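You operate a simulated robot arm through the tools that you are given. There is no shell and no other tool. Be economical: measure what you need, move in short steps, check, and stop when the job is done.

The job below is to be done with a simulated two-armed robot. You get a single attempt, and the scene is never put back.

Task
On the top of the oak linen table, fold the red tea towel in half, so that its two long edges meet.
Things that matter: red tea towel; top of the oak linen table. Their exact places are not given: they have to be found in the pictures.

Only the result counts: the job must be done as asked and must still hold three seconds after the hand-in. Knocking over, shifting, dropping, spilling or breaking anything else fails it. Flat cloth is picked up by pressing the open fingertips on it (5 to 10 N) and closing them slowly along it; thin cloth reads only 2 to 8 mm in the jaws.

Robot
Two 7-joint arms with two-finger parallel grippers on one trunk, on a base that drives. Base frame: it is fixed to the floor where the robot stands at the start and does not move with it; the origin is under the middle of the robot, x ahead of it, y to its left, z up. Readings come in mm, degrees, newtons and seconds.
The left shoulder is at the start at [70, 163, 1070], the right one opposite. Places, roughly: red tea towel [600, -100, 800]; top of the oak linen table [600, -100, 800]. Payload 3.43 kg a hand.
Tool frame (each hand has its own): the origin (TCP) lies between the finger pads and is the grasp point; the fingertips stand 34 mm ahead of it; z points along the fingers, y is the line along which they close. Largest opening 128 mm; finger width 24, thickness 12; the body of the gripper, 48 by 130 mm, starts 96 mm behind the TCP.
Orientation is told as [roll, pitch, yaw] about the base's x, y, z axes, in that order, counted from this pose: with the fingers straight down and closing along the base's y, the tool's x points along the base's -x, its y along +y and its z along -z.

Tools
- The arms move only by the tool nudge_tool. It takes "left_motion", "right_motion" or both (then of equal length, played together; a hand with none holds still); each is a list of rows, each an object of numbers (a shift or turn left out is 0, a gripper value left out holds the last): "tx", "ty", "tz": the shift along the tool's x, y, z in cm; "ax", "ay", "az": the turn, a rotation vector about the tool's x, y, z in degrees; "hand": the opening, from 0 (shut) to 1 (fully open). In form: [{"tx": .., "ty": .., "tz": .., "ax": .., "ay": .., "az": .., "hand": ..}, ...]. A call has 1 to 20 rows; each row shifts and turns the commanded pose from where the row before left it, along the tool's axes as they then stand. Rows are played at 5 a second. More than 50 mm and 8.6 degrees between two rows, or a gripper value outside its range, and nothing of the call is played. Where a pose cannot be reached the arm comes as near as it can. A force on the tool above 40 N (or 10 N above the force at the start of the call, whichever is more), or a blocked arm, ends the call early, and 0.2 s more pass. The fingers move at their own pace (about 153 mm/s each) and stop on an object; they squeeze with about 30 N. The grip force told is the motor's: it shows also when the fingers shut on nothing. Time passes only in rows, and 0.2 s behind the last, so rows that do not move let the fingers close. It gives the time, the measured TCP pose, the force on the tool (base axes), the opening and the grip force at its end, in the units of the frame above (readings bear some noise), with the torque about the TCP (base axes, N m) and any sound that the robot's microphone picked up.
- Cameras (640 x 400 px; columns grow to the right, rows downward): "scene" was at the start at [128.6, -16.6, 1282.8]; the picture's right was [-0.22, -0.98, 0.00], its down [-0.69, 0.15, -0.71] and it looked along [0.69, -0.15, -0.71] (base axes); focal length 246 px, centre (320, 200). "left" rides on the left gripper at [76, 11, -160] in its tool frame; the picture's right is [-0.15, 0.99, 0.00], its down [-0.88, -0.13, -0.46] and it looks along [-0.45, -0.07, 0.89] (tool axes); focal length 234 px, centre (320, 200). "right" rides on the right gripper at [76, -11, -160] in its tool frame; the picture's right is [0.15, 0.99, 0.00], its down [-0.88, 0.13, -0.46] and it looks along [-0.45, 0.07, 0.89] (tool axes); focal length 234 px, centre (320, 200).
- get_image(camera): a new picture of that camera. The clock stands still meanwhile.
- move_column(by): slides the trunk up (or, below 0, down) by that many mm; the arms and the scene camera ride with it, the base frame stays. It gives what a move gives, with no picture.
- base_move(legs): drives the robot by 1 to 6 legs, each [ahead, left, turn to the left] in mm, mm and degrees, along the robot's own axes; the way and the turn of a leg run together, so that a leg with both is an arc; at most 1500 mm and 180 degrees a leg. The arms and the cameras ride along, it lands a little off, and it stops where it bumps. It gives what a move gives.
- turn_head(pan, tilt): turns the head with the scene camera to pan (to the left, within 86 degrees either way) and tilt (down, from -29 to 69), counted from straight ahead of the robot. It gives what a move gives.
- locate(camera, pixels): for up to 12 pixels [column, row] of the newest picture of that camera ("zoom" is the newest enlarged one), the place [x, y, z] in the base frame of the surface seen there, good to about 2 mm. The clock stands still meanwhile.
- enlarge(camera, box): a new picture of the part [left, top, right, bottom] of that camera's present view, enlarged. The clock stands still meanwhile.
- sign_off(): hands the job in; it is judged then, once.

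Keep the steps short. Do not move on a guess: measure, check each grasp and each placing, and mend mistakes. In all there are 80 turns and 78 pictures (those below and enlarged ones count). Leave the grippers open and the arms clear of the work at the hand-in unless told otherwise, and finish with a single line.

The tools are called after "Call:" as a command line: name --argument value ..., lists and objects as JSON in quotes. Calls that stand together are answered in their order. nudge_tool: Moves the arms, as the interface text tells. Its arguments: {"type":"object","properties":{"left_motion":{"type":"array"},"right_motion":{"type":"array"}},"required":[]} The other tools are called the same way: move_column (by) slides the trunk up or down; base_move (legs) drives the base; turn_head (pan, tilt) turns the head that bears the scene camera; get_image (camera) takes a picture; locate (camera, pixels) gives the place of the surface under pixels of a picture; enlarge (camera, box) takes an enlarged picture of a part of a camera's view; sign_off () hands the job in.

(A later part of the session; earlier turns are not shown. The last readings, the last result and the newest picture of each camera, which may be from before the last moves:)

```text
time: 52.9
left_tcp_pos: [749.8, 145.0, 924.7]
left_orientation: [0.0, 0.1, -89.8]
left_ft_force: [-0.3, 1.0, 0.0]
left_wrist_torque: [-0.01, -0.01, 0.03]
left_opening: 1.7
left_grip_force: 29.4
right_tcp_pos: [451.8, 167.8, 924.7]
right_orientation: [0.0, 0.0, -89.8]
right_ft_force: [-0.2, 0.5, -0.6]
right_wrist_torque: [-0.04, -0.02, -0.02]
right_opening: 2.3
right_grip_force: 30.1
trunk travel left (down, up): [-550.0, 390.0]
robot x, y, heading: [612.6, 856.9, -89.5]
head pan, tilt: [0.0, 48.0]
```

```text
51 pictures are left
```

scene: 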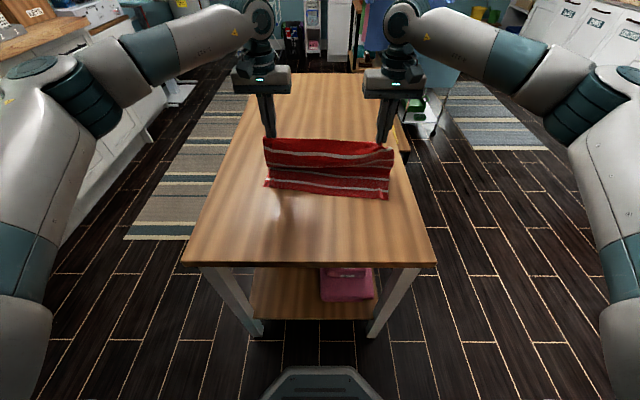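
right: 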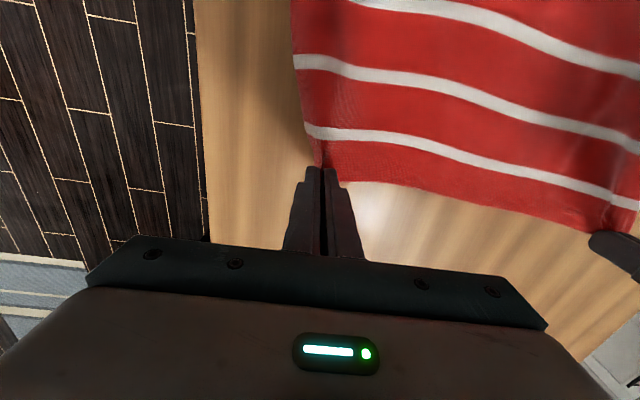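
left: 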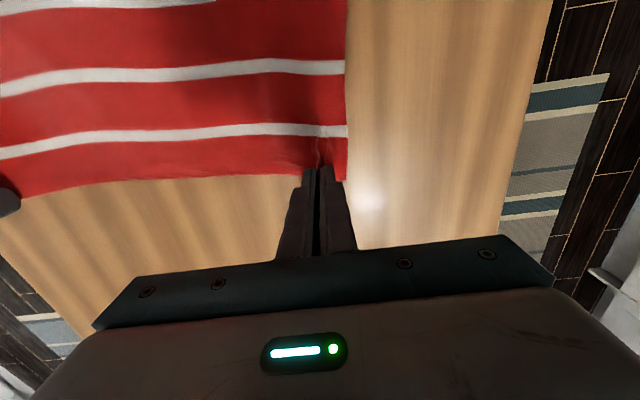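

The edge is up and past the middle. I check that the lower half has not moved.

Call:
enlarge --camera "scene" --box '[230, 100, 420, 220]'

```text
3.33 times, centred on (325, 160) of scene
```

zoom: 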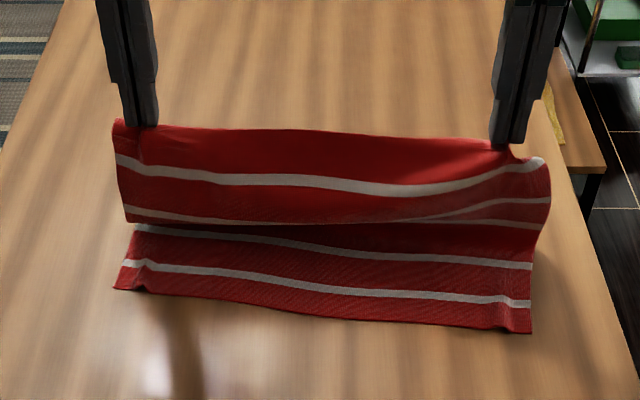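

Call:
locate --camera "zoom" --pixels '[[116, 288], [531, 332], [200, 299], [300, 312], [420, 324], [500, 329]]'

```text
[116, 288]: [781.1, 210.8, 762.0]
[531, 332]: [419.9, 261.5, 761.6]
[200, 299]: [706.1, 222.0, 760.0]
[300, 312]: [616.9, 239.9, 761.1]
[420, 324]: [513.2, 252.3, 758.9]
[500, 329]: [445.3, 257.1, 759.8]
```

The lower half turned slightly: its near edge now runs from (781, 211) to (420, 261). I will aim for that line. Next I tip both tools 40° with the fingers pointing away from the robot, holding position.

Call:
nudge_tool --left_motion '[{"ay": -4}, {"ay": -4}, {"ay": -4}, {"ay": -4}, {"ay": -4}, {"ay": -4}, {"ay": -4}, {"ay": -4}, {"ay": -4}, {"ay": -4}, {}]' --right_motion '[{"ay": -4}, {"ay": -4}, {"ay": -4}, {"ay": -4}, {"ay": -4}, {"ay": -4}, {"ay": -4}, {"ay": -4}, {"ay": -4}, {"ay": -4}, {}]'

Call:
get_image --camera "scene"

```text
time: 55.3
left_tcp_pos: [748.6, 144.5, 923.5]
left_orientation: [0.1, -40.1, -89.7]
left_ft_force: [-0.3, -0.8, 0.0]
left_wrist_torque: [0.0, 0.02, 0.03]
left_opening: 1.5
left_grip_force: 30.1
right_tcp_pos: [453.6, 167.5, 924.0]
right_orientation: [-0.1, -40.0, -89.7]
right_ft_force: [-0.1, 0.3, 0.4]
right_wrist_torque: [0.01, 0.0, 0.0]
right_opening: 1.8
right_grip_force: 29.9
trunk travel left (down, up): [-550.0, 390.0]
robot x, y, heading: [611.8, 857.9, -89.8]
head pan, tilt: [0.0, 48.0]
```

```text
49 pictures are left
```

scene: 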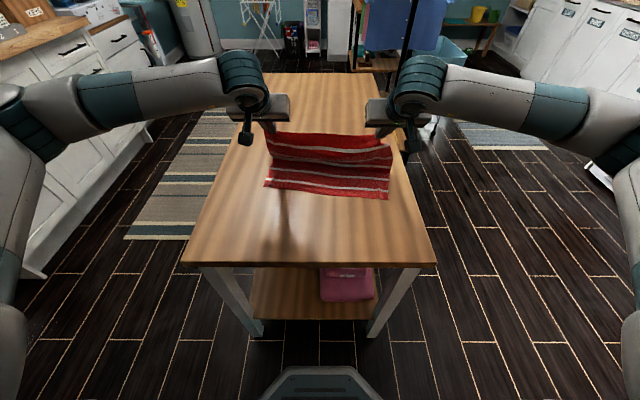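

Both tools are tipped 40° and still hold. I carry on over and down, stopping about 20 mm above the final height.

Call:
nudge_tool --left_motion '[{"tx": 1.42, "tz": -0.02}, {"tx": 1.42, "tz": -0.02}, {"tx": 1.42, "tz": -0.02}, {"tx": 1.42, "tz": -0.02}, {"tx": 1.42, "tz": -0.02}, {"tx": 0.91, "tz": 0.54}, {"tx": 0.91, "tz": 0.54}, {"tx": 0.91, "tz": 0.54}, {"tx": 0.91, "tz": 0.54}, {"tx": 0.91, "tz": 0.54}, {"tx": 0.91, "tz": 0.54}, {}]' --right_motion '[{"tx": 1.6, "tz": -0.17}, {"tx": 1.6, "tz": -0.17}, {"tx": 1.6, "tz": -0.17}, {"tx": 1.6, "tz": -0.17}, {"tx": 1.6, "tz": -0.17}, {"tx": 0.97, "tz": 0.49}, {"tx": 0.97, "tz": 0.49}, {"tx": 0.97, "tz": 0.49}, {"tx": 0.97, "tz": 0.49}, {"tx": 0.97, "tz": 0.49}, {"tx": 0.97, "tz": 0.49}, {}]'

Call:
get_image --camera "scene"

Call:
enlarge --camera "scene" --box '[230, 110, 420, 230]'

```text
time: 57.9
left_tcp_pos: [747.3, 220.4, 818.5]
left_orientation: [0.0, -40.0, -89.7]
left_ft_force: [0.1, 0.1, 0.4]
left_wrist_torque: [-0.01, 0.0, 0.03]
left_opening: 1.5
left_grip_force: 30.5
right_tcp_pos: [453.0, 260.7, 819.7]
right_orientation: [-0.1, -40.0, -89.8]
right_ft_force: [0.0, -0.9, -0.3]
right_wrist_torque: [0.0, 0.0, 0.0]
right_opening: 1.7
right_grip_force: 30.4
trunk travel left (down, up): [-550.0, 390.0]
robot x, y, heading: [613.0, 854.7, -89.7]
head pan, tilt: [0.0, 48.0]
```

```text
48 pictures are left
```

scene: 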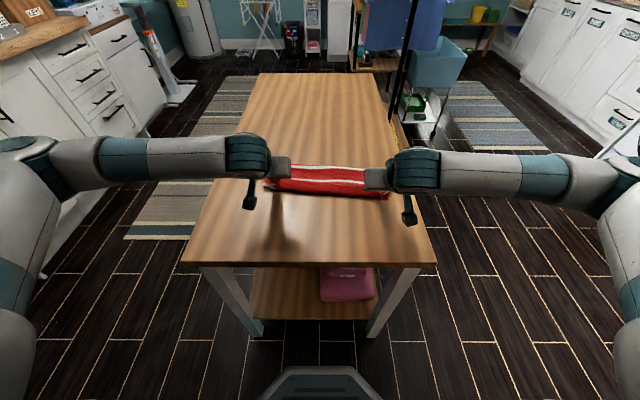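

```text
3.33 times, centred on (325, 170) of scene
```

zoom: 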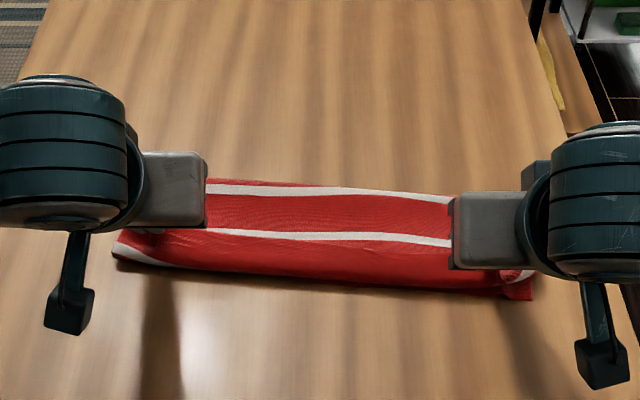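

The folded edge is nearly down. I measure the visible front border before setting it down.

Call:
locate --camera "zoom" --pixels '[[115, 245], [130, 262], [200, 268], [250, 273], [320, 281], [400, 287], [500, 293], [530, 297], [320, 240], [320, 186], [320, 260], [515, 272]]'

Call:
get_image --camera "left"

Call:
get_image --camera "right"

```text
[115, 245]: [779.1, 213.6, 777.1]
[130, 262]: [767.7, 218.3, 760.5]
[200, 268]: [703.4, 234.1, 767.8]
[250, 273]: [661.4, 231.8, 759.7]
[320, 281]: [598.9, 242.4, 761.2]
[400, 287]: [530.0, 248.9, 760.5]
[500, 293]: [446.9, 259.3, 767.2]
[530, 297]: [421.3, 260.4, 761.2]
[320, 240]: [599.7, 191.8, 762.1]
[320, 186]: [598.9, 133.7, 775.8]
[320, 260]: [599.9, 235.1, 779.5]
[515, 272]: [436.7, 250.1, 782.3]
```

```text
46 pictures are left
```

left: 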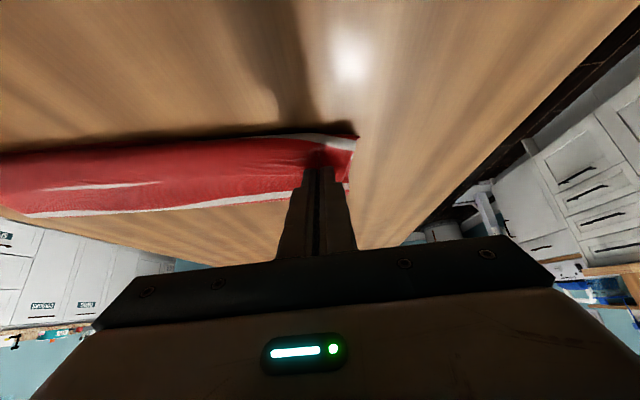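

```text
45 pictures are left
```

right: 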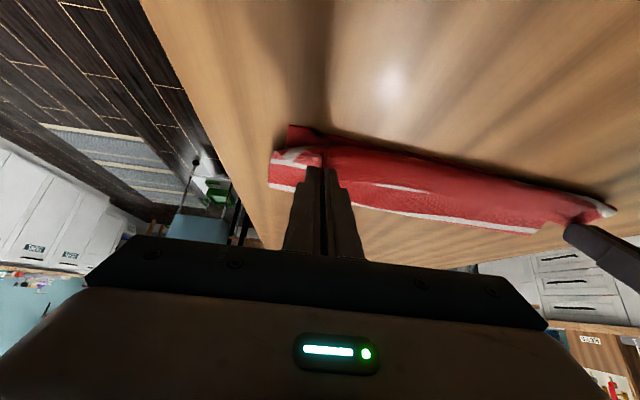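

The cloth bulges slightly past the grip, so I tip the tools a further 15°, pull the edge 20 mm towards the robot to straighten the upper layer, and then lower it.

Call:
nudge_tool --left_motion '[{"ay": -4}, {"ay": -4}, {"ay": -4}, {"ay": -3}, {"tx": 0.59, "tz": -0.84}, {"tx": 0.59, "tz": -0.84}, {"tx": 0.49, "tz": 0.345}, {"tx": 0.49, "tz": 0.345}, {}]' --right_motion '[{"ay": -4}, {"ay": -4}, {"ay": -4}, {"ay": -3}, {"tx": 0.59, "tz": -0.84}, {"tx": 0.59, "tz": -0.84}, {"tx": 0.49, "tz": 0.345}, {"tx": 0.49, "tz": 0.345}, {}]'

Call:
get_image --camera "left"

Call:
enlarge --camera "scene" --box '[230, 110, 420, 230]'

```text
time: 59.9
left_tcp_pos: [748.3, 243.5, 807.7]
left_orientation: [0.0, -55.0, -89.7]
left_ft_force: [-0.3, -0.5, -0.7]
left_wrist_torque: [0.03, 0.01, -0.02]
left_opening: 1.4
left_grip_force: 30.7
right_tcp_pos: [452.0, 279.8, 807.0]
right_orientation: [0.0, -55.1, -89.7]
right_ft_force: [0.3, -1.0, -1.0]
right_wrist_torque: [-0.02, 0.01, 0.01]
right_opening: 2.1
right_grip_force: 30.3
trunk travel left (down, up): [-550.0, 390.0]
robot x, y, heading: [607.6, 855.9, -89.7]
head pan, tilt: [0.0, 48.0]
```

```text
44 pictures are left
```

left: 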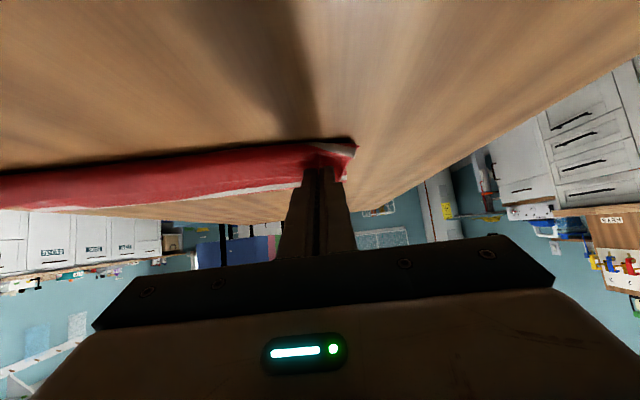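

```text
3.33 times, centred on (325, 170) of scene
```

zoom: 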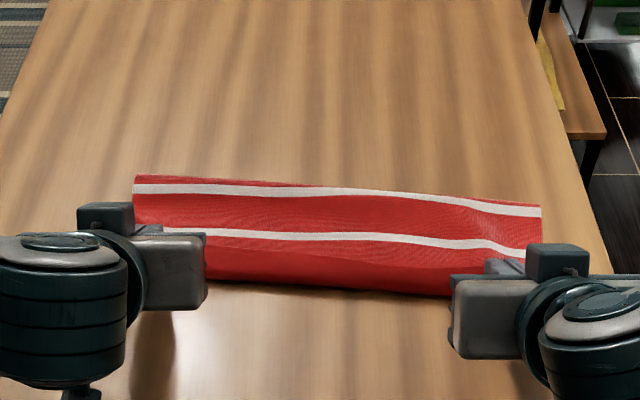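

Call:
locate --camera "zoom" --pixels '[[138, 177], [538, 207], [330, 187], [250, 278], [320, 285], [400, 290], [320, 240], [320, 265], [90, 390]]'

```text
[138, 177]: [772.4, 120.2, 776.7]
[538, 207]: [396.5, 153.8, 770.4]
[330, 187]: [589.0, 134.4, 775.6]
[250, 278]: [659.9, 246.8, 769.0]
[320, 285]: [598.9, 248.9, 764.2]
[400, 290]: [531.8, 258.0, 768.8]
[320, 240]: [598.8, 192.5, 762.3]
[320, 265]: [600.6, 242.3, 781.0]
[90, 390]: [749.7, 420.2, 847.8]
```

The centre stripe lies at the crease, so the halves are about equal. I lower the last 12 mm and read the force.

Call:
nudge_tool --left_motion '[{"tx": 0.33, "tz": 0.23}, {"tx": 0.33, "tz": 0.23}, {"tx": 0.3, "tz": 0.2}, {}]' --right_motion '[{"tx": 0.33, "tz": 0.23}, {"tx": 0.33, "tz": 0.23}, {"tx": 0.3, "tz": 0.2}, {}]'

```text
time: 60.9
left_tcp_pos: [747.6, 240.8, 796.6]
left_orientation: [0.0, -55.0, -89.7]
left_ft_force: [-1.0, 0.4, 0.9]
left_wrist_torque: [0.0, -0.01, -0.03]
left_opening: 1.4
left_grip_force: 30.2
right_tcp_pos: [451.7, 282.0, 796.0]
right_orientation: [0.0, -55.0, -89.7]
right_ft_force: [-0.1, -0.8, 0.2]
right_wrist_torque: [0.01, -0.02, 0.01]
right_opening: 2.0
right_grip_force: 30.0
trunk travel left (down, up): [-550.0, 390.0]
robot x, y, heading: [612.8, 857.9, -89.8]
head pan, tilt: [0.0, 48.0]
```

The tips are close above the lower layer. I open slowly and then retreat along the fingers.

Call:
nudge_tool --left_motion '[{"hand": 0.03}, {"hand": 0.06}, {"hand": 0.1}, {"hand": 0.14}, {"hand": 0.18}, {}, {"tz": -1}, {"tz": -1.5}, {"tz": -2}, {"tz": -3}, {"tx": -4}, {"tx": -4}, {}]' --right_motion '[{"hand": 0.03}, {"hand": 0.06}, {"hand": 0.1}, {"hand": 0.14}, {"hand": 0.18}, {}, {"tz": -1}, {"tz": -1.5}, {"tz": -2}, {"tz": -3}, {"tx": -4}, {"tx": -4}, {}]'

Call:
get_image --camera "scene"

Call:
get_image --camera "left"

Call:
get_image --camera "right"

```text
time: 63.7
left_tcp_pos: [748.0, 255.2, 904.3]
left_orientation: [0.0, -55.0, -89.8]
left_ft_force: [0.4, -0.8, -1.5]
left_wrist_torque: [0.0, -0.02, 0.01]
left_opening: 23.1
left_grip_force: 0.0
right_tcp_pos: [460.6, 264.0, 894.2]
right_orientation: [-0.1, -55.0, -89.5]
right_ft_force: [-0.8, 0.3, -0.4]
right_wrist_torque: [0.03, -0.02, 0.02]
right_opening: 22.8
right_grip_force: 0.0
right hand out of reach, approached as far as the arm can: row 9, 10
trunk travel left (down, up): [-550.0, 390.0]
robot x, y, heading: [612.4, 860.4, -89.9]
head pan, tilt: [0.0, 48.0]
```

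```text
42 pictures are left
```

scene: 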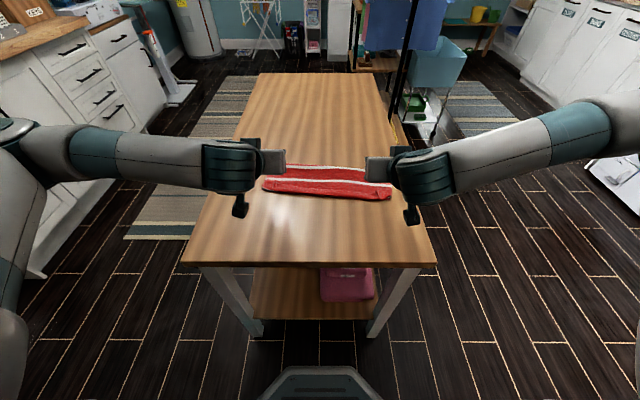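

```text
41 pictures are left
```

left: 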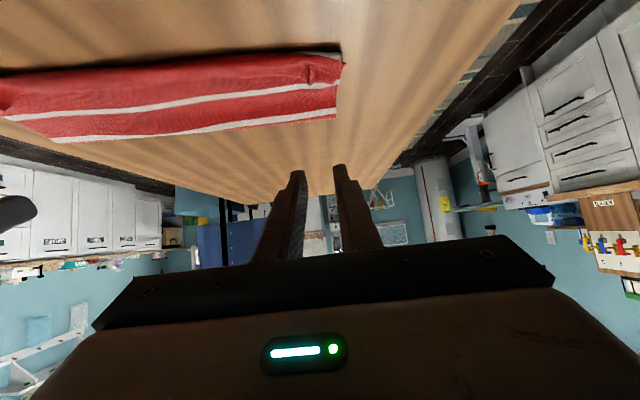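

```text
40 pictures are left
```

right: 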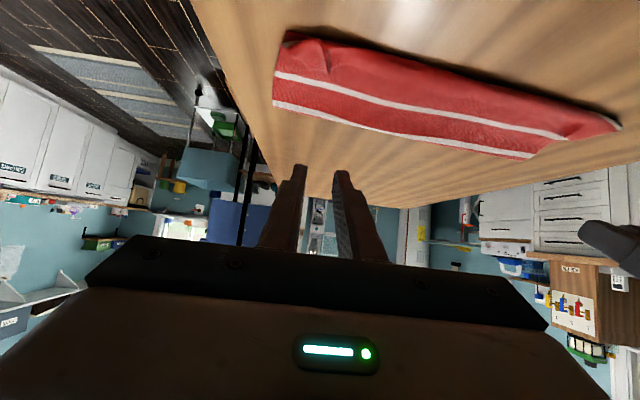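

Released. I untip the hands, raise them and spread them apart to get a clear view of the towel.

Call:
nudge_tool --left_motion '[{"ay": 5, "tx": -2, "ty": 1.2}, {"ay": 5, "tx": -2, "ty": 1.2}, {"ay": 5, "tx": -2, "ty": 1.2}, {"ay": 5, "ty": 1.2}, {"ay": 5, "ty": 1.2}, {"ay": 5, "ty": 1.2}, {"ay": 5, "ty": 1.2}, {"ay": 5, "ty": 1.2}, {"ay": 5, "ty": 1.2}, {"ay": 5, "ty": 1.2}, {"ay": 5}, {}]' --right_motion '[{"ay": 5, "tx": -2, "ty": -1.2}, {"ay": 5, "tx": -2, "ty": -1.2}, {"ay": 5, "tx": -2, "ty": -1.2}, {"ay": 5, "ty": -1.2}, {"ay": 5, "ty": -1.2}, {"ay": 5, "ty": -1.2}, {"ay": 5, "ty": -1.2}, {"ay": 5, "ty": -1.2}, {"ay": 5, "ty": -1.2}, {"ay": 5, "ty": -1.2}, {"ay": 5}, {}]'

Call:
get_image --camera "scene"

Call:
enlarge --camera "scene" --box '[240, 140, 410, 220]'

```text
time: 66.3
left_tcp_pos: [868.9, 220.4, 951.7]
left_orientation: [0.0, 0.0, -89.6]
left_ft_force: [0.6, 0.3, 0.2]
left_wrist_torque: [0.01, 0.0, -0.04]
left_opening: 22.7
left_grip_force: 0.0
right_tcp_pos: [342.1, 226.2, 938.4]
right_orientation: [0.0, 0.0, -89.7]
right_ft_force: [-0.9, -0.5, -0.3]
right_wrist_torque: [0.01, 0.0, -0.01]
right_opening: 23.2
right_grip_force: 0.1
trunk travel left (down, up): [-550.0, 390.0]
robot x, y, heading: [614.6, 858.8, -90.0]
head pan, tilt: [0.0, 48.0]
```

```text
39 pictures are left
```

scene: 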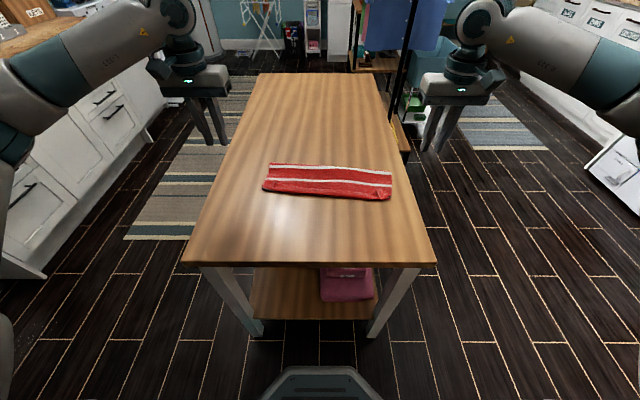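

```text
3.76 times, centred on (325, 180) of scene
```

zoom: 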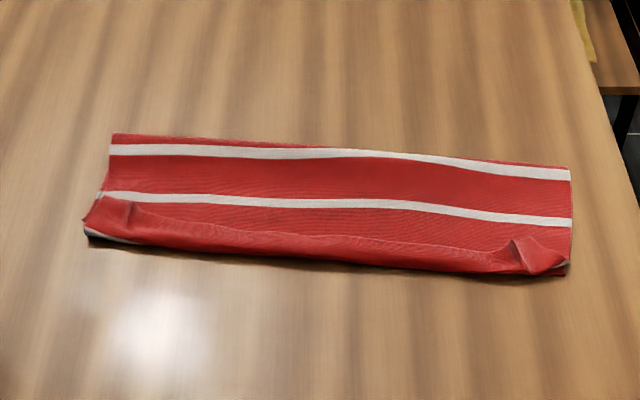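

The upper layer has its last strip turned back on itself, near zoom rows 215–250. I measure it to plan how to unroll it.

Call:
locate --camera "zoom" --pixels '[[112, 134], [570, 167], [85, 235], [563, 275], [130, 205], [300, 225], [300, 240], [300, 256], [120, 225], [520, 240], [520, 262], [340, 200]]'

Call:
enlarge --camera "scene" --box '[255, 170, 325, 205]'

Call:
enlarge --camera "scene" --box '[335, 175, 400, 208]'

```text
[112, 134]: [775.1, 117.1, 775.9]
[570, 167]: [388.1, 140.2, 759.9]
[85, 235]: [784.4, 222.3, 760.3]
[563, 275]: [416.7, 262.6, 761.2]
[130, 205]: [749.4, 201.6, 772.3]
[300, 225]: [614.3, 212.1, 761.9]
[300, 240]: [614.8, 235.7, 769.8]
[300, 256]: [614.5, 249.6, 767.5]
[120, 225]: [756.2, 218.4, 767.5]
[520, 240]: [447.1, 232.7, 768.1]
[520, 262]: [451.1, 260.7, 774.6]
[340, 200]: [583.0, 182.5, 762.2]
```

```text
9.14 times, centred on (290, 188) of scene
```

zoom: 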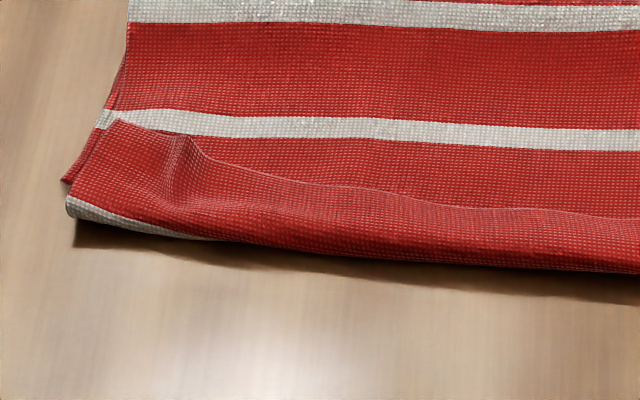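

```text
9.85 times, centred on (368, 192) of scene
```

zoom: 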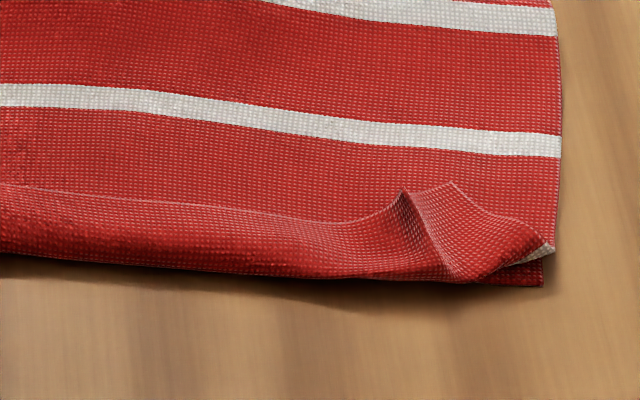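

The turned-back strip has its real edge on top, about 15–30 mm short of the near edge. The earlier grip left small ridges there. I measure them so that I can grip the edge again.

Call:
locate --camera "zoom" --pixels '[[404, 192], [452, 183], [340, 222], [200, 205], [545, 255], [430, 250], [541, 286], [300, 272], [425, 215]]'

Call:
locate --camera "scene" --pixels '[[268, 183.5], [275.3, 185.5], [277, 187], [282, 189.5], [290, 191], [264, 194], [290, 196.5]]'

```text
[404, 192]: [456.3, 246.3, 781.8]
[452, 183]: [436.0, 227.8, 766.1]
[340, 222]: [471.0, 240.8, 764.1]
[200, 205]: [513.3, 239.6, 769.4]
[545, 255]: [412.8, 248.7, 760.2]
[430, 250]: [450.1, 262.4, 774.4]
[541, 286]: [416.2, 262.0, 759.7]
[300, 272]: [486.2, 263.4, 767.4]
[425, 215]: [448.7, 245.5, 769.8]
```

```text
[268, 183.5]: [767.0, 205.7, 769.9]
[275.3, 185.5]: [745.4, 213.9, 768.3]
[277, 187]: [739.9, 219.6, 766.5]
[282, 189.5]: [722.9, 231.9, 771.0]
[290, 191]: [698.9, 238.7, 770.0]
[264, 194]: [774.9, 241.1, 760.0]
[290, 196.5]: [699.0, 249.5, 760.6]
```

Along the middle the upper edge lies at y≈237, about 5 mm from the near edge, but the corners are short: the left corner is at (767, 206) and the right at (436, 228). I will grip both ridges again with the tools leaning 30° the other way, so that I can then roll the strip outward. First I move above them.

Call:
nudge_tool --left_motion '[{"tx": -0.25, "ty": -2.05, "tz": 1.65, "hand": 0.3}, {"tx": -0.25, "ty": -2.05, "tz": 1.65}, {"tx": -0.25, "ty": -2.05, "tz": 1.65}, {"tx": -0.25, "ty": -2.05, "tz": 1.65}, {"tx": -0.25, "ty": -2.05, "tz": 1.65}, {"tx": -0.25, "ty": -2.05, "tz": 1.65}, {"ay": 5}, {"ay": 5}, {"ay": 5}, {"ay": 5}, {"ay": 5}, {"ay": 5}, {}]' --right_motion '[{"tx": 0.08, "ty": 1.85, "tz": 1.45, "hand": 0.34}, {"tx": 0.08, "ty": 1.85, "tz": 1.45}, {"tx": 0.08, "ty": 1.85, "tz": 1.45}, {"tx": 0.08, "ty": 1.85, "tz": 1.45}, {"tx": 0.08, "ty": 1.85, "tz": 1.45}, {"tx": 0.08, "ty": 1.85, "tz": 1.45}, {"ay": 5}, {"ay": 5}, {"ay": 5}, {"ay": 5}, {"ay": 5}, {"ay": 5}, {}]'

Call:
get_image --camera "left"

Call:
get_image --camera "right"

```text
time: 69.1
left_tcp_pos: [745.5, 204.0, 850.9]
left_orientation: [-0.1, 30.1, -89.7]
left_ft_force: [0.3, 0.3, 0.4]
left_wrist_torque: [0.02, 0.01, 0.03]
left_opening: 38.3
left_grip_force: 0.1
right_tcp_pos: [453.8, 231.9, 852.3]
right_orientation: [0.0, 30.0, -89.7]
right_ft_force: [0.5, -0.3, -0.2]
right_wrist_torque: [0.01, -0.02, 0.01]
right_opening: 43.4
right_grip_force: 0.0
trunk travel left (down, up): [-550.0, 390.0]
robot x, y, heading: [613.4, 859.4, -89.8]
head pan, tilt: [0.0, 48.0]
```

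```text
35 pictures are left
```

left: 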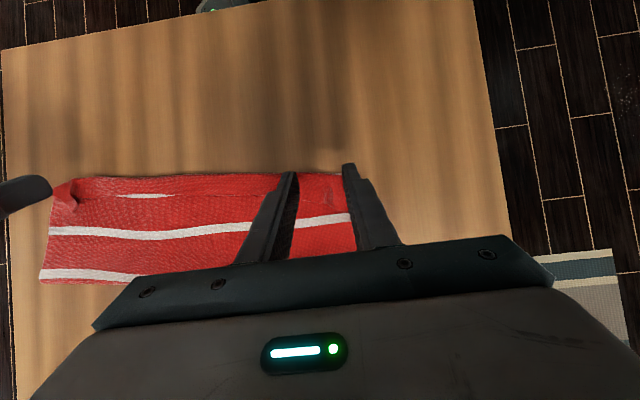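

```text
34 pictures are left
```

right: 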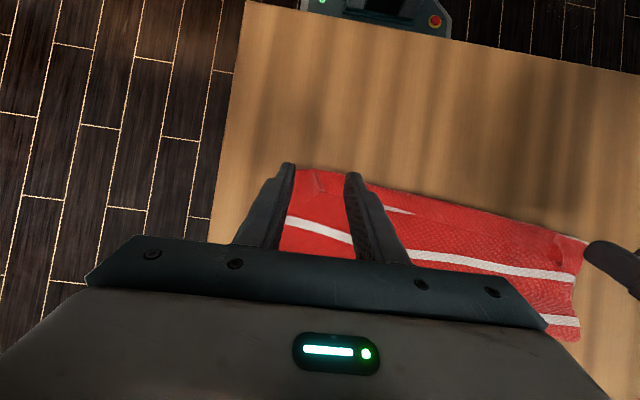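

Call:
enlarge --camera "left" --box '[240, 155, 380, 243]'

Call:
enlarge --camera "right" --box '[260, 150, 400, 237]'

Call:
enlarge --camera "left" --box '[30, 160, 310, 290]'

```text
4.55 times, centred on (310, 199) of left
```

zoom: 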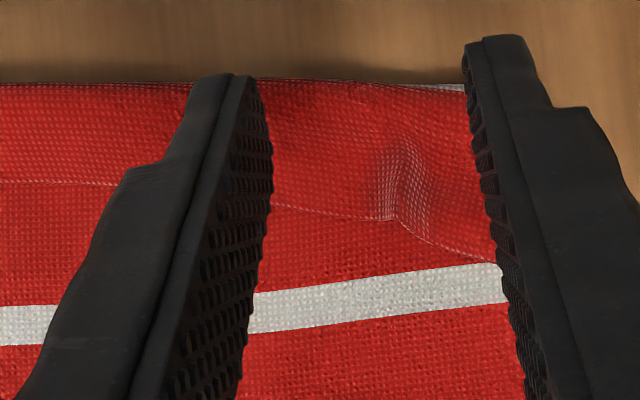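

```text
4.57 times, centred on (330, 194) of right
```

zoom: 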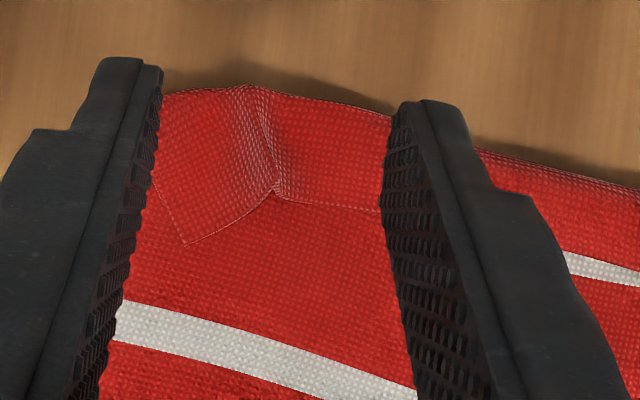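

```text
2.29 times, centred on (170, 225) of left
```

zoom: 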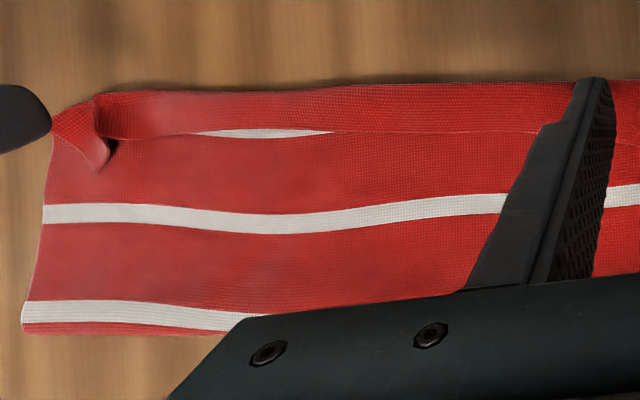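

The view is clear: a strip about 15 mm deep is turned over along the whole edge, with a ridge between the jaws of each hand. I lower both hands onto the ridges.

Call:
nudge_tool --left_motion '[{"tx": -0.64, "ty": 0.1, "tz": 1.48}, {"tx": -0.64, "ty": 0.1, "tz": 1.48}, {"tx": -0.64, "tz": 1.47}, {}, {}]' --right_motion '[{"tx": -0.7, "tz": 1.45}, {"tx": -0.7, "tz": 1.45}, {"tx": -0.71, "tz": 1.46}, {}, {}]'

Call:
nudge_tool --left_motion '[{"tx": -0.1, "tz": 0.17}, {"tx": -0.05, "tz": 0.09}, {}]' --right_motion '[{"tx": -0.1, "tz": 0.17}, {"tx": -0.05, "tz": 0.09}, {}]'

```text
time: 70.3
left_tcp_pos: [747.4, 208.8, 801.5]
left_orientation: [0.0, 30.1, -89.7]
left_ft_force: [0.3, -0.6, 0.4]
left_wrist_torque: [0.02, 0.02, 0.01]
left_opening: 38.6
left_grip_force: 0.2
right_tcp_pos: [451.5, 235.5, 804.1]
right_orientation: [0.0, 30.0, -89.8]
right_ft_force: [0.0, -0.4, 0.2]
right_wrist_torque: [-0.01, -0.03, 0.02]
right_opening: 43.5
right_grip_force: 0.1
trunk travel left (down, up): [-550.0, 390.0]
robot x, y, heading: [609.8, 857.1, -89.6]
head pan, tilt: [0.0, 48.0]
```

```text
time: 71.1
left_tcp_pos: [747.1, 209.2, 799.3]
left_orientation: [0.0, 29.9, -89.7]
left_ft_force: [0.4, -0.7, -0.7]
left_wrist_torque: [-0.01, 0.0, 0.02]
left_opening: 38.3
left_grip_force: 0.0
right_tcp_pos: [452.1, 236.2, 801.4]
right_orientation: [0.0, 30.0, -89.7]
right_ft_force: [-0.2, -0.7, 0.1]
right_wrist_torque: [-0.02, 0.03, 0.0]
right_opening: 43.5
right_grip_force: 0.1
trunk travel left (down, up): [-550.0, 390.0]
robot x, y, heading: [610.2, 856.9, -89.9]
head pan, tilt: [0.0, 48.0]
```

No contact yet. I go 1 mm at a time.

Call:
nudge_tool --left_motion '[{"tx": -0.05, "tz": 0.09}, {"tx": -0.04, "tz": 0.06}, {}]' --right_motion '[{"tx": -0.05, "tz": 0.09}, {"tx": -0.05, "tz": 0.09}, {}]'

```text
time: 71.9
left_tcp_pos: [746.8, 209.0, 799.1]
left_orientation: [0.1, 30.0, -89.8]
left_ft_force: [1.1, 0.2, 6.4]
left_wrist_torque: [0.04, -0.03, -0.02]
left_opening: 38.2
left_grip_force: 0.1
right_tcp_pos: [452.7, 236.3, 799.0]
right_orientation: [0.1, 30.0, -89.7]
right_ft_force: [-0.3, 0.4, -0.3]
right_wrist_torque: [-0.01, 0.03, 0.02]
right_opening: 43.4
right_grip_force: 0.1
trunk travel left (down, up): [-550.0, 390.0]
robot x, y, heading: [610.9, 853.9, -89.8]
head pan, tilt: [0.0, 48.0]
```

The left hand presses at 6 N. The right is just above, so I add 0.7 mm there and close both slowly.

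Call:
nudge_tool --left_motion '[{}, {"hand": 0.27}, {"hand": 0.24}, {"hand": 0.21}, {"hand": 0.18}, {"hand": 0.15}, {"hand": 0.12}, {"hand": 0.09}, {"hand": 0.06}, {"hand": 0.03}, {"hand": 0}, {}, {}]' --right_motion '[{"tx": -0.04, "tz": 0.06}, {"hand": 0.3}, {"hand": 0.27}, {"hand": 0.23}, {"hand": 0.2}, {"hand": 0.16}, {"hand": 0.13}, {"hand": 0.1}, {"hand": 0.06}, {"hand": 0.03}, {"hand": 0}, {}, {}]'

Call:
get_image --camera "left"

Call:
enlarge --camera "right" --box '[260, 150, 400, 237]'

Call:
enlarge --camera "left" --box '[240, 155, 380, 243]'

```text
time: 74.7
left_tcp_pos: [746.3, 208.9, 798.5]
left_orientation: [0.0, 29.9, -89.7]
left_ft_force: [-2.4, 0.1, 9.0]
left_wrist_torque: [0.06, 0.05, 0.04]
left_opening: 2.9
left_grip_force: 30.1
right_tcp_pos: [452.7, 236.8, 797.8]
right_orientation: [0.1, 30.0, -89.7]
right_ft_force: [1.8, -0.1, 0.5]
right_wrist_torque: [0.0, -0.05, -0.01]
right_opening: 2.3
right_grip_force: 29.6
trunk travel left (down, up): [-550.0, 390.0]
robot x, y, heading: [611.3, 860.9, -89.6]
head pan, tilt: [0.0, 48.0]
```

```text
30 pictures are left
```

left: 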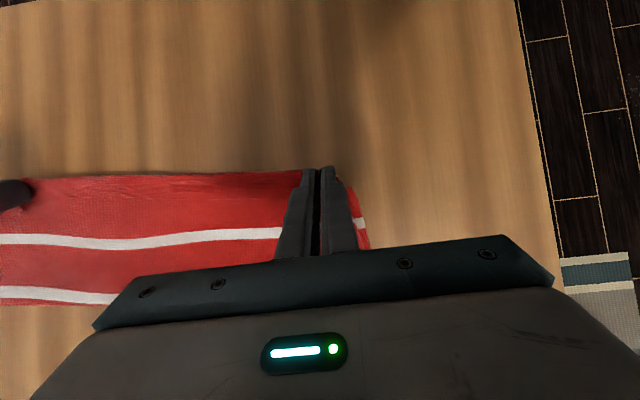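

```text
4.57 times, centred on (330, 194) of right
```

zoom: 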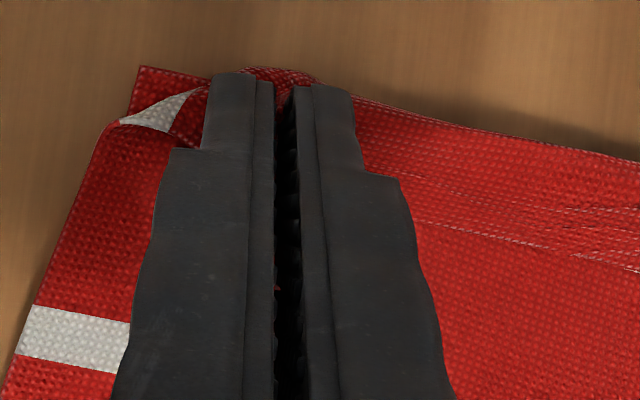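

```text
4.55 times, centred on (310, 199) of left
```

zoom: 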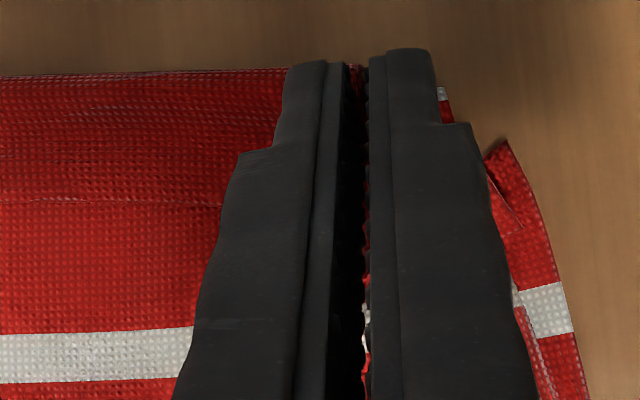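

Both jaws hold something (2.9 and 2.3 mm). I lift 40 mm straight up and look at what was caught.

Call:
nudge_tool --left_motion '[{"tx": 0.5, "tz": -0.87}, {"tx": 0.5, "tz": -0.87}, {"tx": 0.5, "tz": -0.87}, {"tx": 0.5, "tz": -0.87}, {}]' --right_motion '[{"tx": 0.5, "tz": -0.87}, {"tx": 0.5, "tz": -0.87}, {"tx": 0.5, "tz": -0.87}, {"tx": 0.5, "tz": -0.87}, {}]'

Call:
enlarge --camera "scene" --box '[240, 130, 410, 220]'

Call:
get_image --camera "right"

```text
time: 75.9
left_tcp_pos: [746.4, 209.2, 836.9]
left_orientation: [0.0, 30.2, -89.7]
left_ft_force: [-1.4, 1.1, 1.1]
left_wrist_torque: [-0.01, 0.06, -0.01]
left_opening: 3.2
left_grip_force: 29.6
right_tcp_pos: [453.5, 235.2, 838.1]
right_orientation: [0.0, 30.0, -89.7]
right_ft_force: [2.0, -0.1, -0.7]
right_wrist_torque: [-0.02, -0.05, 0.0]
right_opening: 1.9
right_grip_force: 30.3
trunk travel left (down, up): [-550.0, 390.0]
robot x, y, heading: [612.1, 859.2, -89.5]
head pan, tilt: [0.0, 48.0]
```

```text
3.76 times, centred on (325, 175) of scene
```

zoom: 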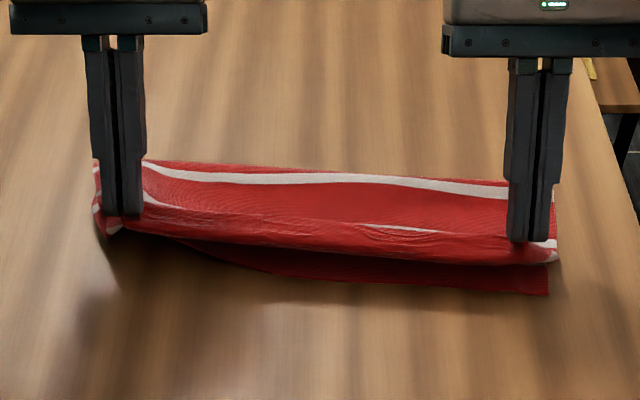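

```text
26 pictures are left
```

right: 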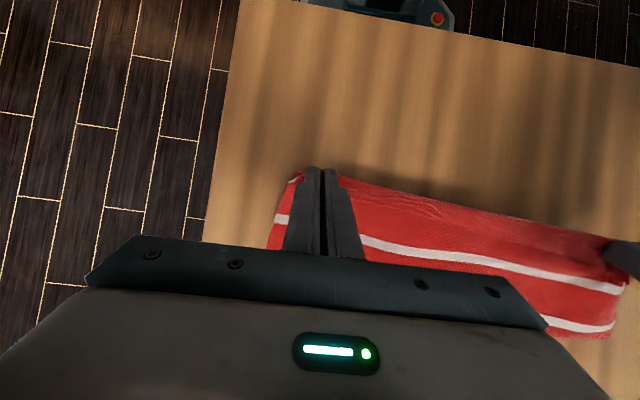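

The right hand lifted only the upper layer. On the left the lower layer comes up too, so the left hand caught too much. I lower the left and release it, with the right holding still.

Call:
nudge_tool --left_motion '[{"tx": -0.5, "tz": 0.87}, {"tx": -0.5, "tz": 0.87}, {"tx": -0.5, "tz": 0.87}, {"tx": -0.4, "tz": 0.7}, {"hand": 0.05}, {"hand": 0.1}, {"hand": 0.15}, {"hand": 0.2}, {"hand": 0.25}, {"hand": 0.3}, {}, {"tx": 0.5, "tz": -0.87}, {"tx": 1, "tz": -1.73}, {"tx": 1, "tz": -1.73}, {"tx": 1, "tz": -1.73}, {}]'

Call:
get_image --camera "left"

Call:
enlarge --camera "scene" --box '[240, 130, 410, 220]'

```text
time: 79.3
left_tcp_pos: [746.4, 209.0, 869.3]
left_orientation: [0.0, 30.2, -89.7]
left_ft_force: [0.6, 0.4, -0.5]
left_wrist_torque: [-0.02, -0.04, 0.03]
left_opening: 38.1
left_grip_force: 0.0
right_tcp_pos: [452.2, 235.7, 837.0]
right_orientation: [-0.1, 29.9, -89.6]
right_ft_force: [-0.2, 0.1, -0.3]
right_wrist_torque: [0.02, 0.04, -0.01]
right_opening: 2.1
right_grip_force: 29.9
trunk travel left (down, up): [-550.0, 390.0]
robot x, y, heading: [614.7, 855.7, -89.6]
head pan, tilt: [0.0, 48.0]
```

```text
25 pictures are left
```

left: 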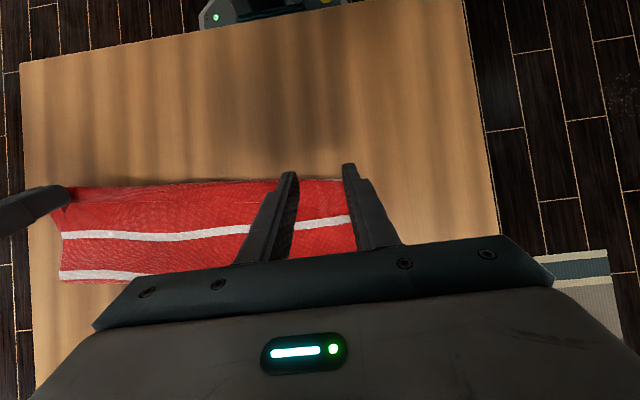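

```text
3.76 times, centred on (325, 175) of scene
```

zoom: 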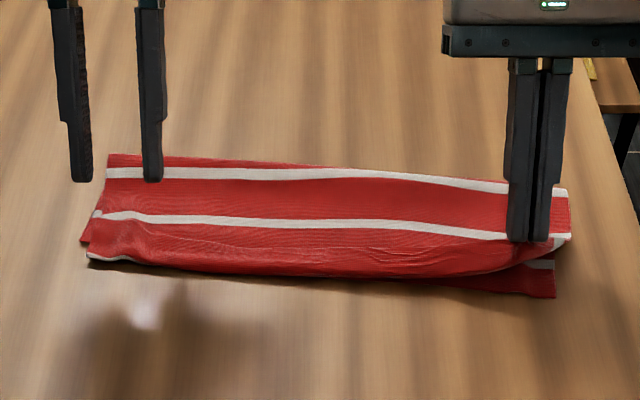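

The left is released, with its upper corner now lying near the lower one. The right hand still holds only the upper edge. I roll the right tool from +30° to -60°, turning the strip outward, and raise it slightly.

Call:
nudge_tool --right_motion '[{"ay": -5}, {"ay": -5}, {"ay": -5}, {"ay": -5}, {"ay": -5}, {"ay": -5}, {"ay": -5}, {"ay": -5}, {"ay": -5}, {"ay": -5}, {"ay": -5}, {"ay": -5}, {"ay": -5}, {"ay": -5}, {"ay": -5}, {"ay": -5}, {"ay": -5}, {"ay": -5}, {}]'

Call:
base_move --legs '[[-55, 0, 0]]'

Call:
enlarge --camera "scene" --box '[240, 110, 410, 210]'

Call:
get_image --camera "right"

```text
time: 83.3
left_tcp_pos: [745.2, 209.6, 869.4]
left_orientation: [0.2, 30.0, -89.7]
left_ft_force: [-0.8, -0.7, -0.1]
left_wrist_torque: [-0.01, -0.03, -0.01]
left_opening: 38.3
left_grip_force: 0.0
right_tcp_pos: [467.6, 238.1, 836.2]
right_orientation: [1.5, -58.6, -89.8]
right_ft_force: [-0.2, 0.3, -0.6]
right_wrist_torque: [-0.02, 0.0, 0.02]
right_opening: 2.2
right_grip_force: 30.7
right hand out of reach, approached as far as the arm can: row 18
trunk travel left (down, up): [-550.0, 390.0]
robot x, y, heading: [613.4, 858.8, -89.5]
head pan, tilt: [0.0, 48.0]
```

```text
time: 84.2
left_tcp_pos: [746.1, 264.3, 871.2]
left_orientation: [0.0, 30.0, -89.7]
left_ft_force: [0.2, -0.6, -0.4]
left_wrist_torque: [-0.06, 0.01, -0.05]
left_opening: 38.3
left_grip_force: 0.1
right_tcp_pos: [467.8, 294.9, 837.4]
right_orientation: [1.3, -58.6, -89.6]
right_ft_force: [0.4, 0.9, 0.0]
right_wrist_torque: [-0.01, 0.01, 0.0]
right_opening: 2.2
right_grip_force: 30.2
trunk travel left (down, up): [-550.0, 390.0]
robot x, y, heading: [615.8, 909.8, -89.9]
head pan, tilt: [0.0, 48.0]
```

```text
3.76 times, centred on (325, 160) of scene
```

zoom: 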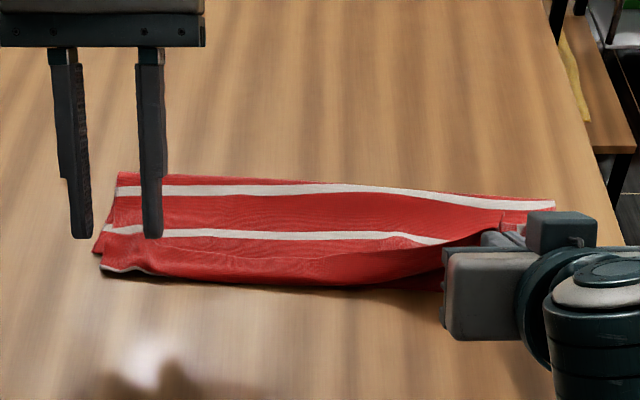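

```text
22 pictures are left
```

right: 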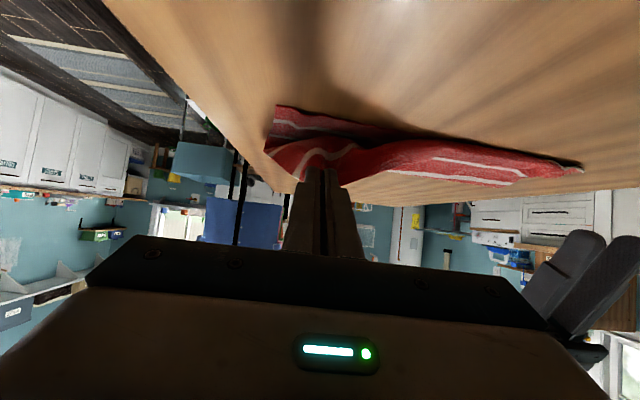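

The upper right edge is now turned over and hangs a little outside the lower edge. I lower it and shift it about 10 mm outward along the edge.

Call:
nudge_tool --right_motion '[{}, {"ty": -0.4}, {"ty": -0.4, "tx": 0.6, "tz": 0.36}, {"tx": 0.8, "tz": 0.48}, {"tx": 0.8, "tz": 0.48}, {"tx": 0.8, "tz": 0.48}, {}]'

Call:
get_image --camera "right"

```text
time: 85.8
left_tcp_pos: [744.9, 263.0, 870.6]
left_orientation: [0.0, 30.0, -89.8]
left_ft_force: [-0.2, 0.2, 0.3]
left_wrist_torque: [0.02, -0.05, 0.01]
left_opening: 38.3
left_grip_force: 0.1
right_tcp_pos: [466.8, 292.6, 807.4]
right_orientation: [0.9, -58.3, -89.7]
right_ft_force: [0.1, -0.4, -0.1]
right_wrist_torque: [0.01, 0.01, 0.04]
right_opening: 2.1
right_grip_force: 29.8
right hand out of reach, approached as far as the arm can: row 5, 6
trunk travel left (down, up): [-550.0, 390.0]
robot x, y, heading: [613.0, 913.9, -89.4]
head pan, tilt: [0.0, 48.0]
```

```text
21 pictures are left
```

right: 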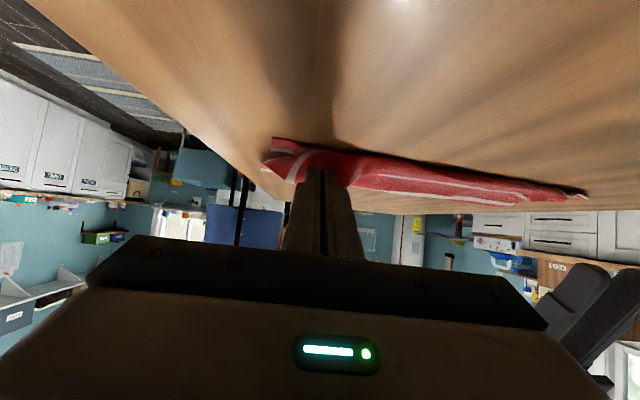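

The right wrist is at a joint limit at this tilt. I back off 10° of tilt and then finish lowering.

Call:
nudge_tool --right_motion '[{"ay": 5}, {"ay": 5}, {}]'

```text
time: 86.7
left_tcp_pos: [746.6, 264.9, 869.0]
left_orientation: [0.0, 30.0, -89.7]
left_ft_force: [-0.1, 0.5, 0.2]
left_wrist_torque: [0.0, -0.02, -0.02]
left_opening: 38.4
left_grip_force: 0.1
right_tcp_pos: [467.7, 292.1, 807.8]
right_orientation: [1.1, -48.5, -89.3]
right_ft_force: [0.6, -0.6, -0.5]
right_wrist_torque: [-0.02, 0.02, 0.0]
right_opening: 2.2
right_grip_force: 30.0
trunk travel left (down, up): [-550.0, 390.0]
robot x, y, heading: [612.4, 912.9, -89.7]
head pan, tilt: [0.0, 48.0]
```

Call:
nudge_tool --right_motion '[{"ty": -0.75}, {"ty": -0.75}, {"tx": 0.1, "tz": 0.3}, {"tx": 0.1, "tz": 0.3}, {"tx": 0.07, "tz": 0.3}, {}]'

Call:
enlarge --camera "right" --box '[240, 110, 440, 235]'

```text
time: 88.0
left_tcp_pos: [745.3, 263.4, 869.2]
left_orientation: [0.0, 30.1, -89.7]
left_ft_force: [0.7, -0.4, 0.4]
left_wrist_torque: [0.01, -0.01, -0.02]
left_opening: 38.6
left_grip_force: 0.0
right_tcp_pos: [452.5, 285.9, 800.1]
right_orientation: [1.0, -48.6, -89.3]
right_ft_force: [-0.5, -0.1, -0.2]
right_wrist_torque: [0.0, 0.04, -0.01]
right_opening: 2.3
right_grip_force: 29.8
trunk travel left (down, up): [-550.0, 390.0]
robot x, y, heading: [611.2, 913.6, -90.0]
head pan, tilt: [0.0, 48.0]
```

```text
3.20 times, centred on (340, 172) of right
```

zoom: 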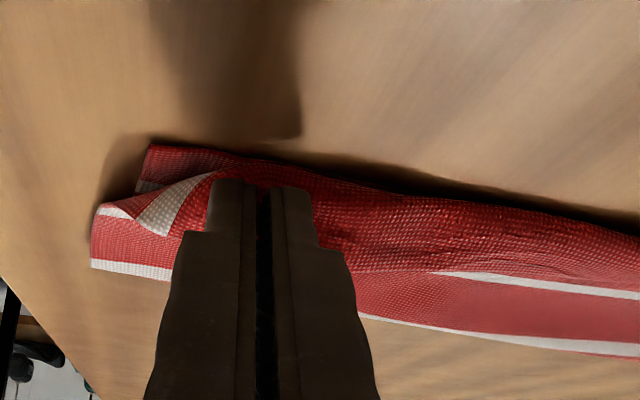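

The right edge is held on the lower edge's line. I open slowly and retreat straight up.

Call:
nudge_tool --right_motion '[{"tx": 0.15, "tz": 0.13}, {"hand": 0.04}, {"hand": 0.08}, {"hand": 0.12}, {"hand": 0.17}, {}, {"tz": -1}, {"tz": -1.5}, {"tx": -2, "tz": -2}, {"tx": -2.5, "tz": -2}, {"tx": -2.5, "tz": -2, "ay": 5}, {"tx": -1, "ay": 5, "ty": -2}, {"ay": 5, "ty": -2}, {"ay": 5, "ty": -2}, {"ay": 5, "ty": -2}, {"ay": 5, "ty": -2}, {"ay": 5, "ty": -2}, {"ay": 5}, {"ay": 5}, {}]' --left_motion '[{}, {}, {}, {}, {}, {}, {}, {}, {"tz": -1}, {"tz": -1}, {"ay": -5, "ty": 1}, {"ay": -5, "ty": 1}, {"ay": -5, "ty": 1}, {"ay": -5, "ty": 1}, {"ay": -5, "ty": 1}, {"ay": -5, "ty": 1}, {"ty": 2}, {"ty": 2}, {}, {}]'

Call:
enlarge --camera "scene" --box '[240, 120, 410, 210]'

```text
time: 92.2
left_tcp_pos: [846.7, 254.6, 885.7]
left_orientation: [-0.1, 0.0, -89.7]
left_ft_force: [-1.0, 0.6, 0.3]
left_wrist_torque: [0.01, -0.01, -0.02]
left_opening: 38.1
left_grip_force: 0.1
right_tcp_pos: [330.0, 294.0, 911.2]
right_orientation: [0.7, -3.6, -88.6]
right_ft_force: [-1.1, -0.2, 0.0]
right_wrist_torque: [0.0, 0.03, -0.04]
right_opening: 21.8
right_grip_force: 0.1
trunk travel left (down, up): [-550.0, 390.0]
robot x, y, heading: [612.2, 911.6, -89.6]
head pan, tilt: [0.0, 48.0]
```

```text
3.76 times, centred on (325, 165) of scene
```

zoom: 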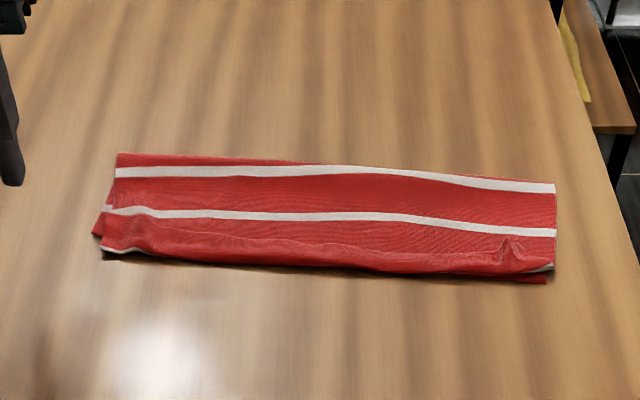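

Call:
locate --camera "zoom" --pixels '[[93, 233], [104, 257], [545, 283], [500, 240], [524, 258], [440, 258], [440, 271], [300, 243], [300, 262], [180, 230], [118, 155], [554, 183]]'

Call:
enlarge --camera "scene" --box '[262, 165, 392, 200]'

```text
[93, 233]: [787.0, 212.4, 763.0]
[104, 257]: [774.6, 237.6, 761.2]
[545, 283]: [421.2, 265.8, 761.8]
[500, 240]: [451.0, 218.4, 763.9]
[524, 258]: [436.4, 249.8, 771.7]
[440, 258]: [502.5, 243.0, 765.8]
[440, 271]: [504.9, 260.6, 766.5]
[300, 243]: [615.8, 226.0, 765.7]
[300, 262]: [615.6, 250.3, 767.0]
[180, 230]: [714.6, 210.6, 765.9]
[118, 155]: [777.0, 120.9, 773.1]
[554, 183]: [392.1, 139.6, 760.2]
```

```text
4.92 times, centred on (327, 182) of scene
```

zoom: 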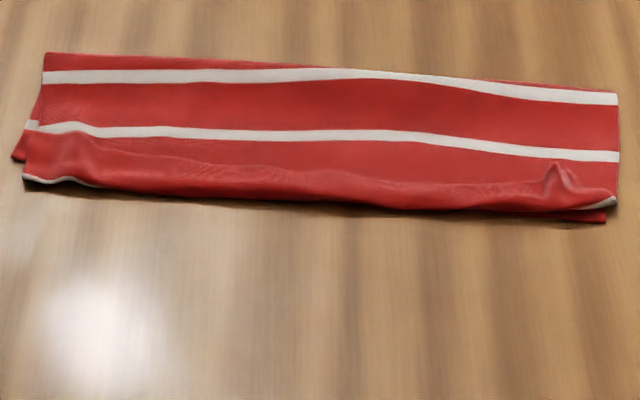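

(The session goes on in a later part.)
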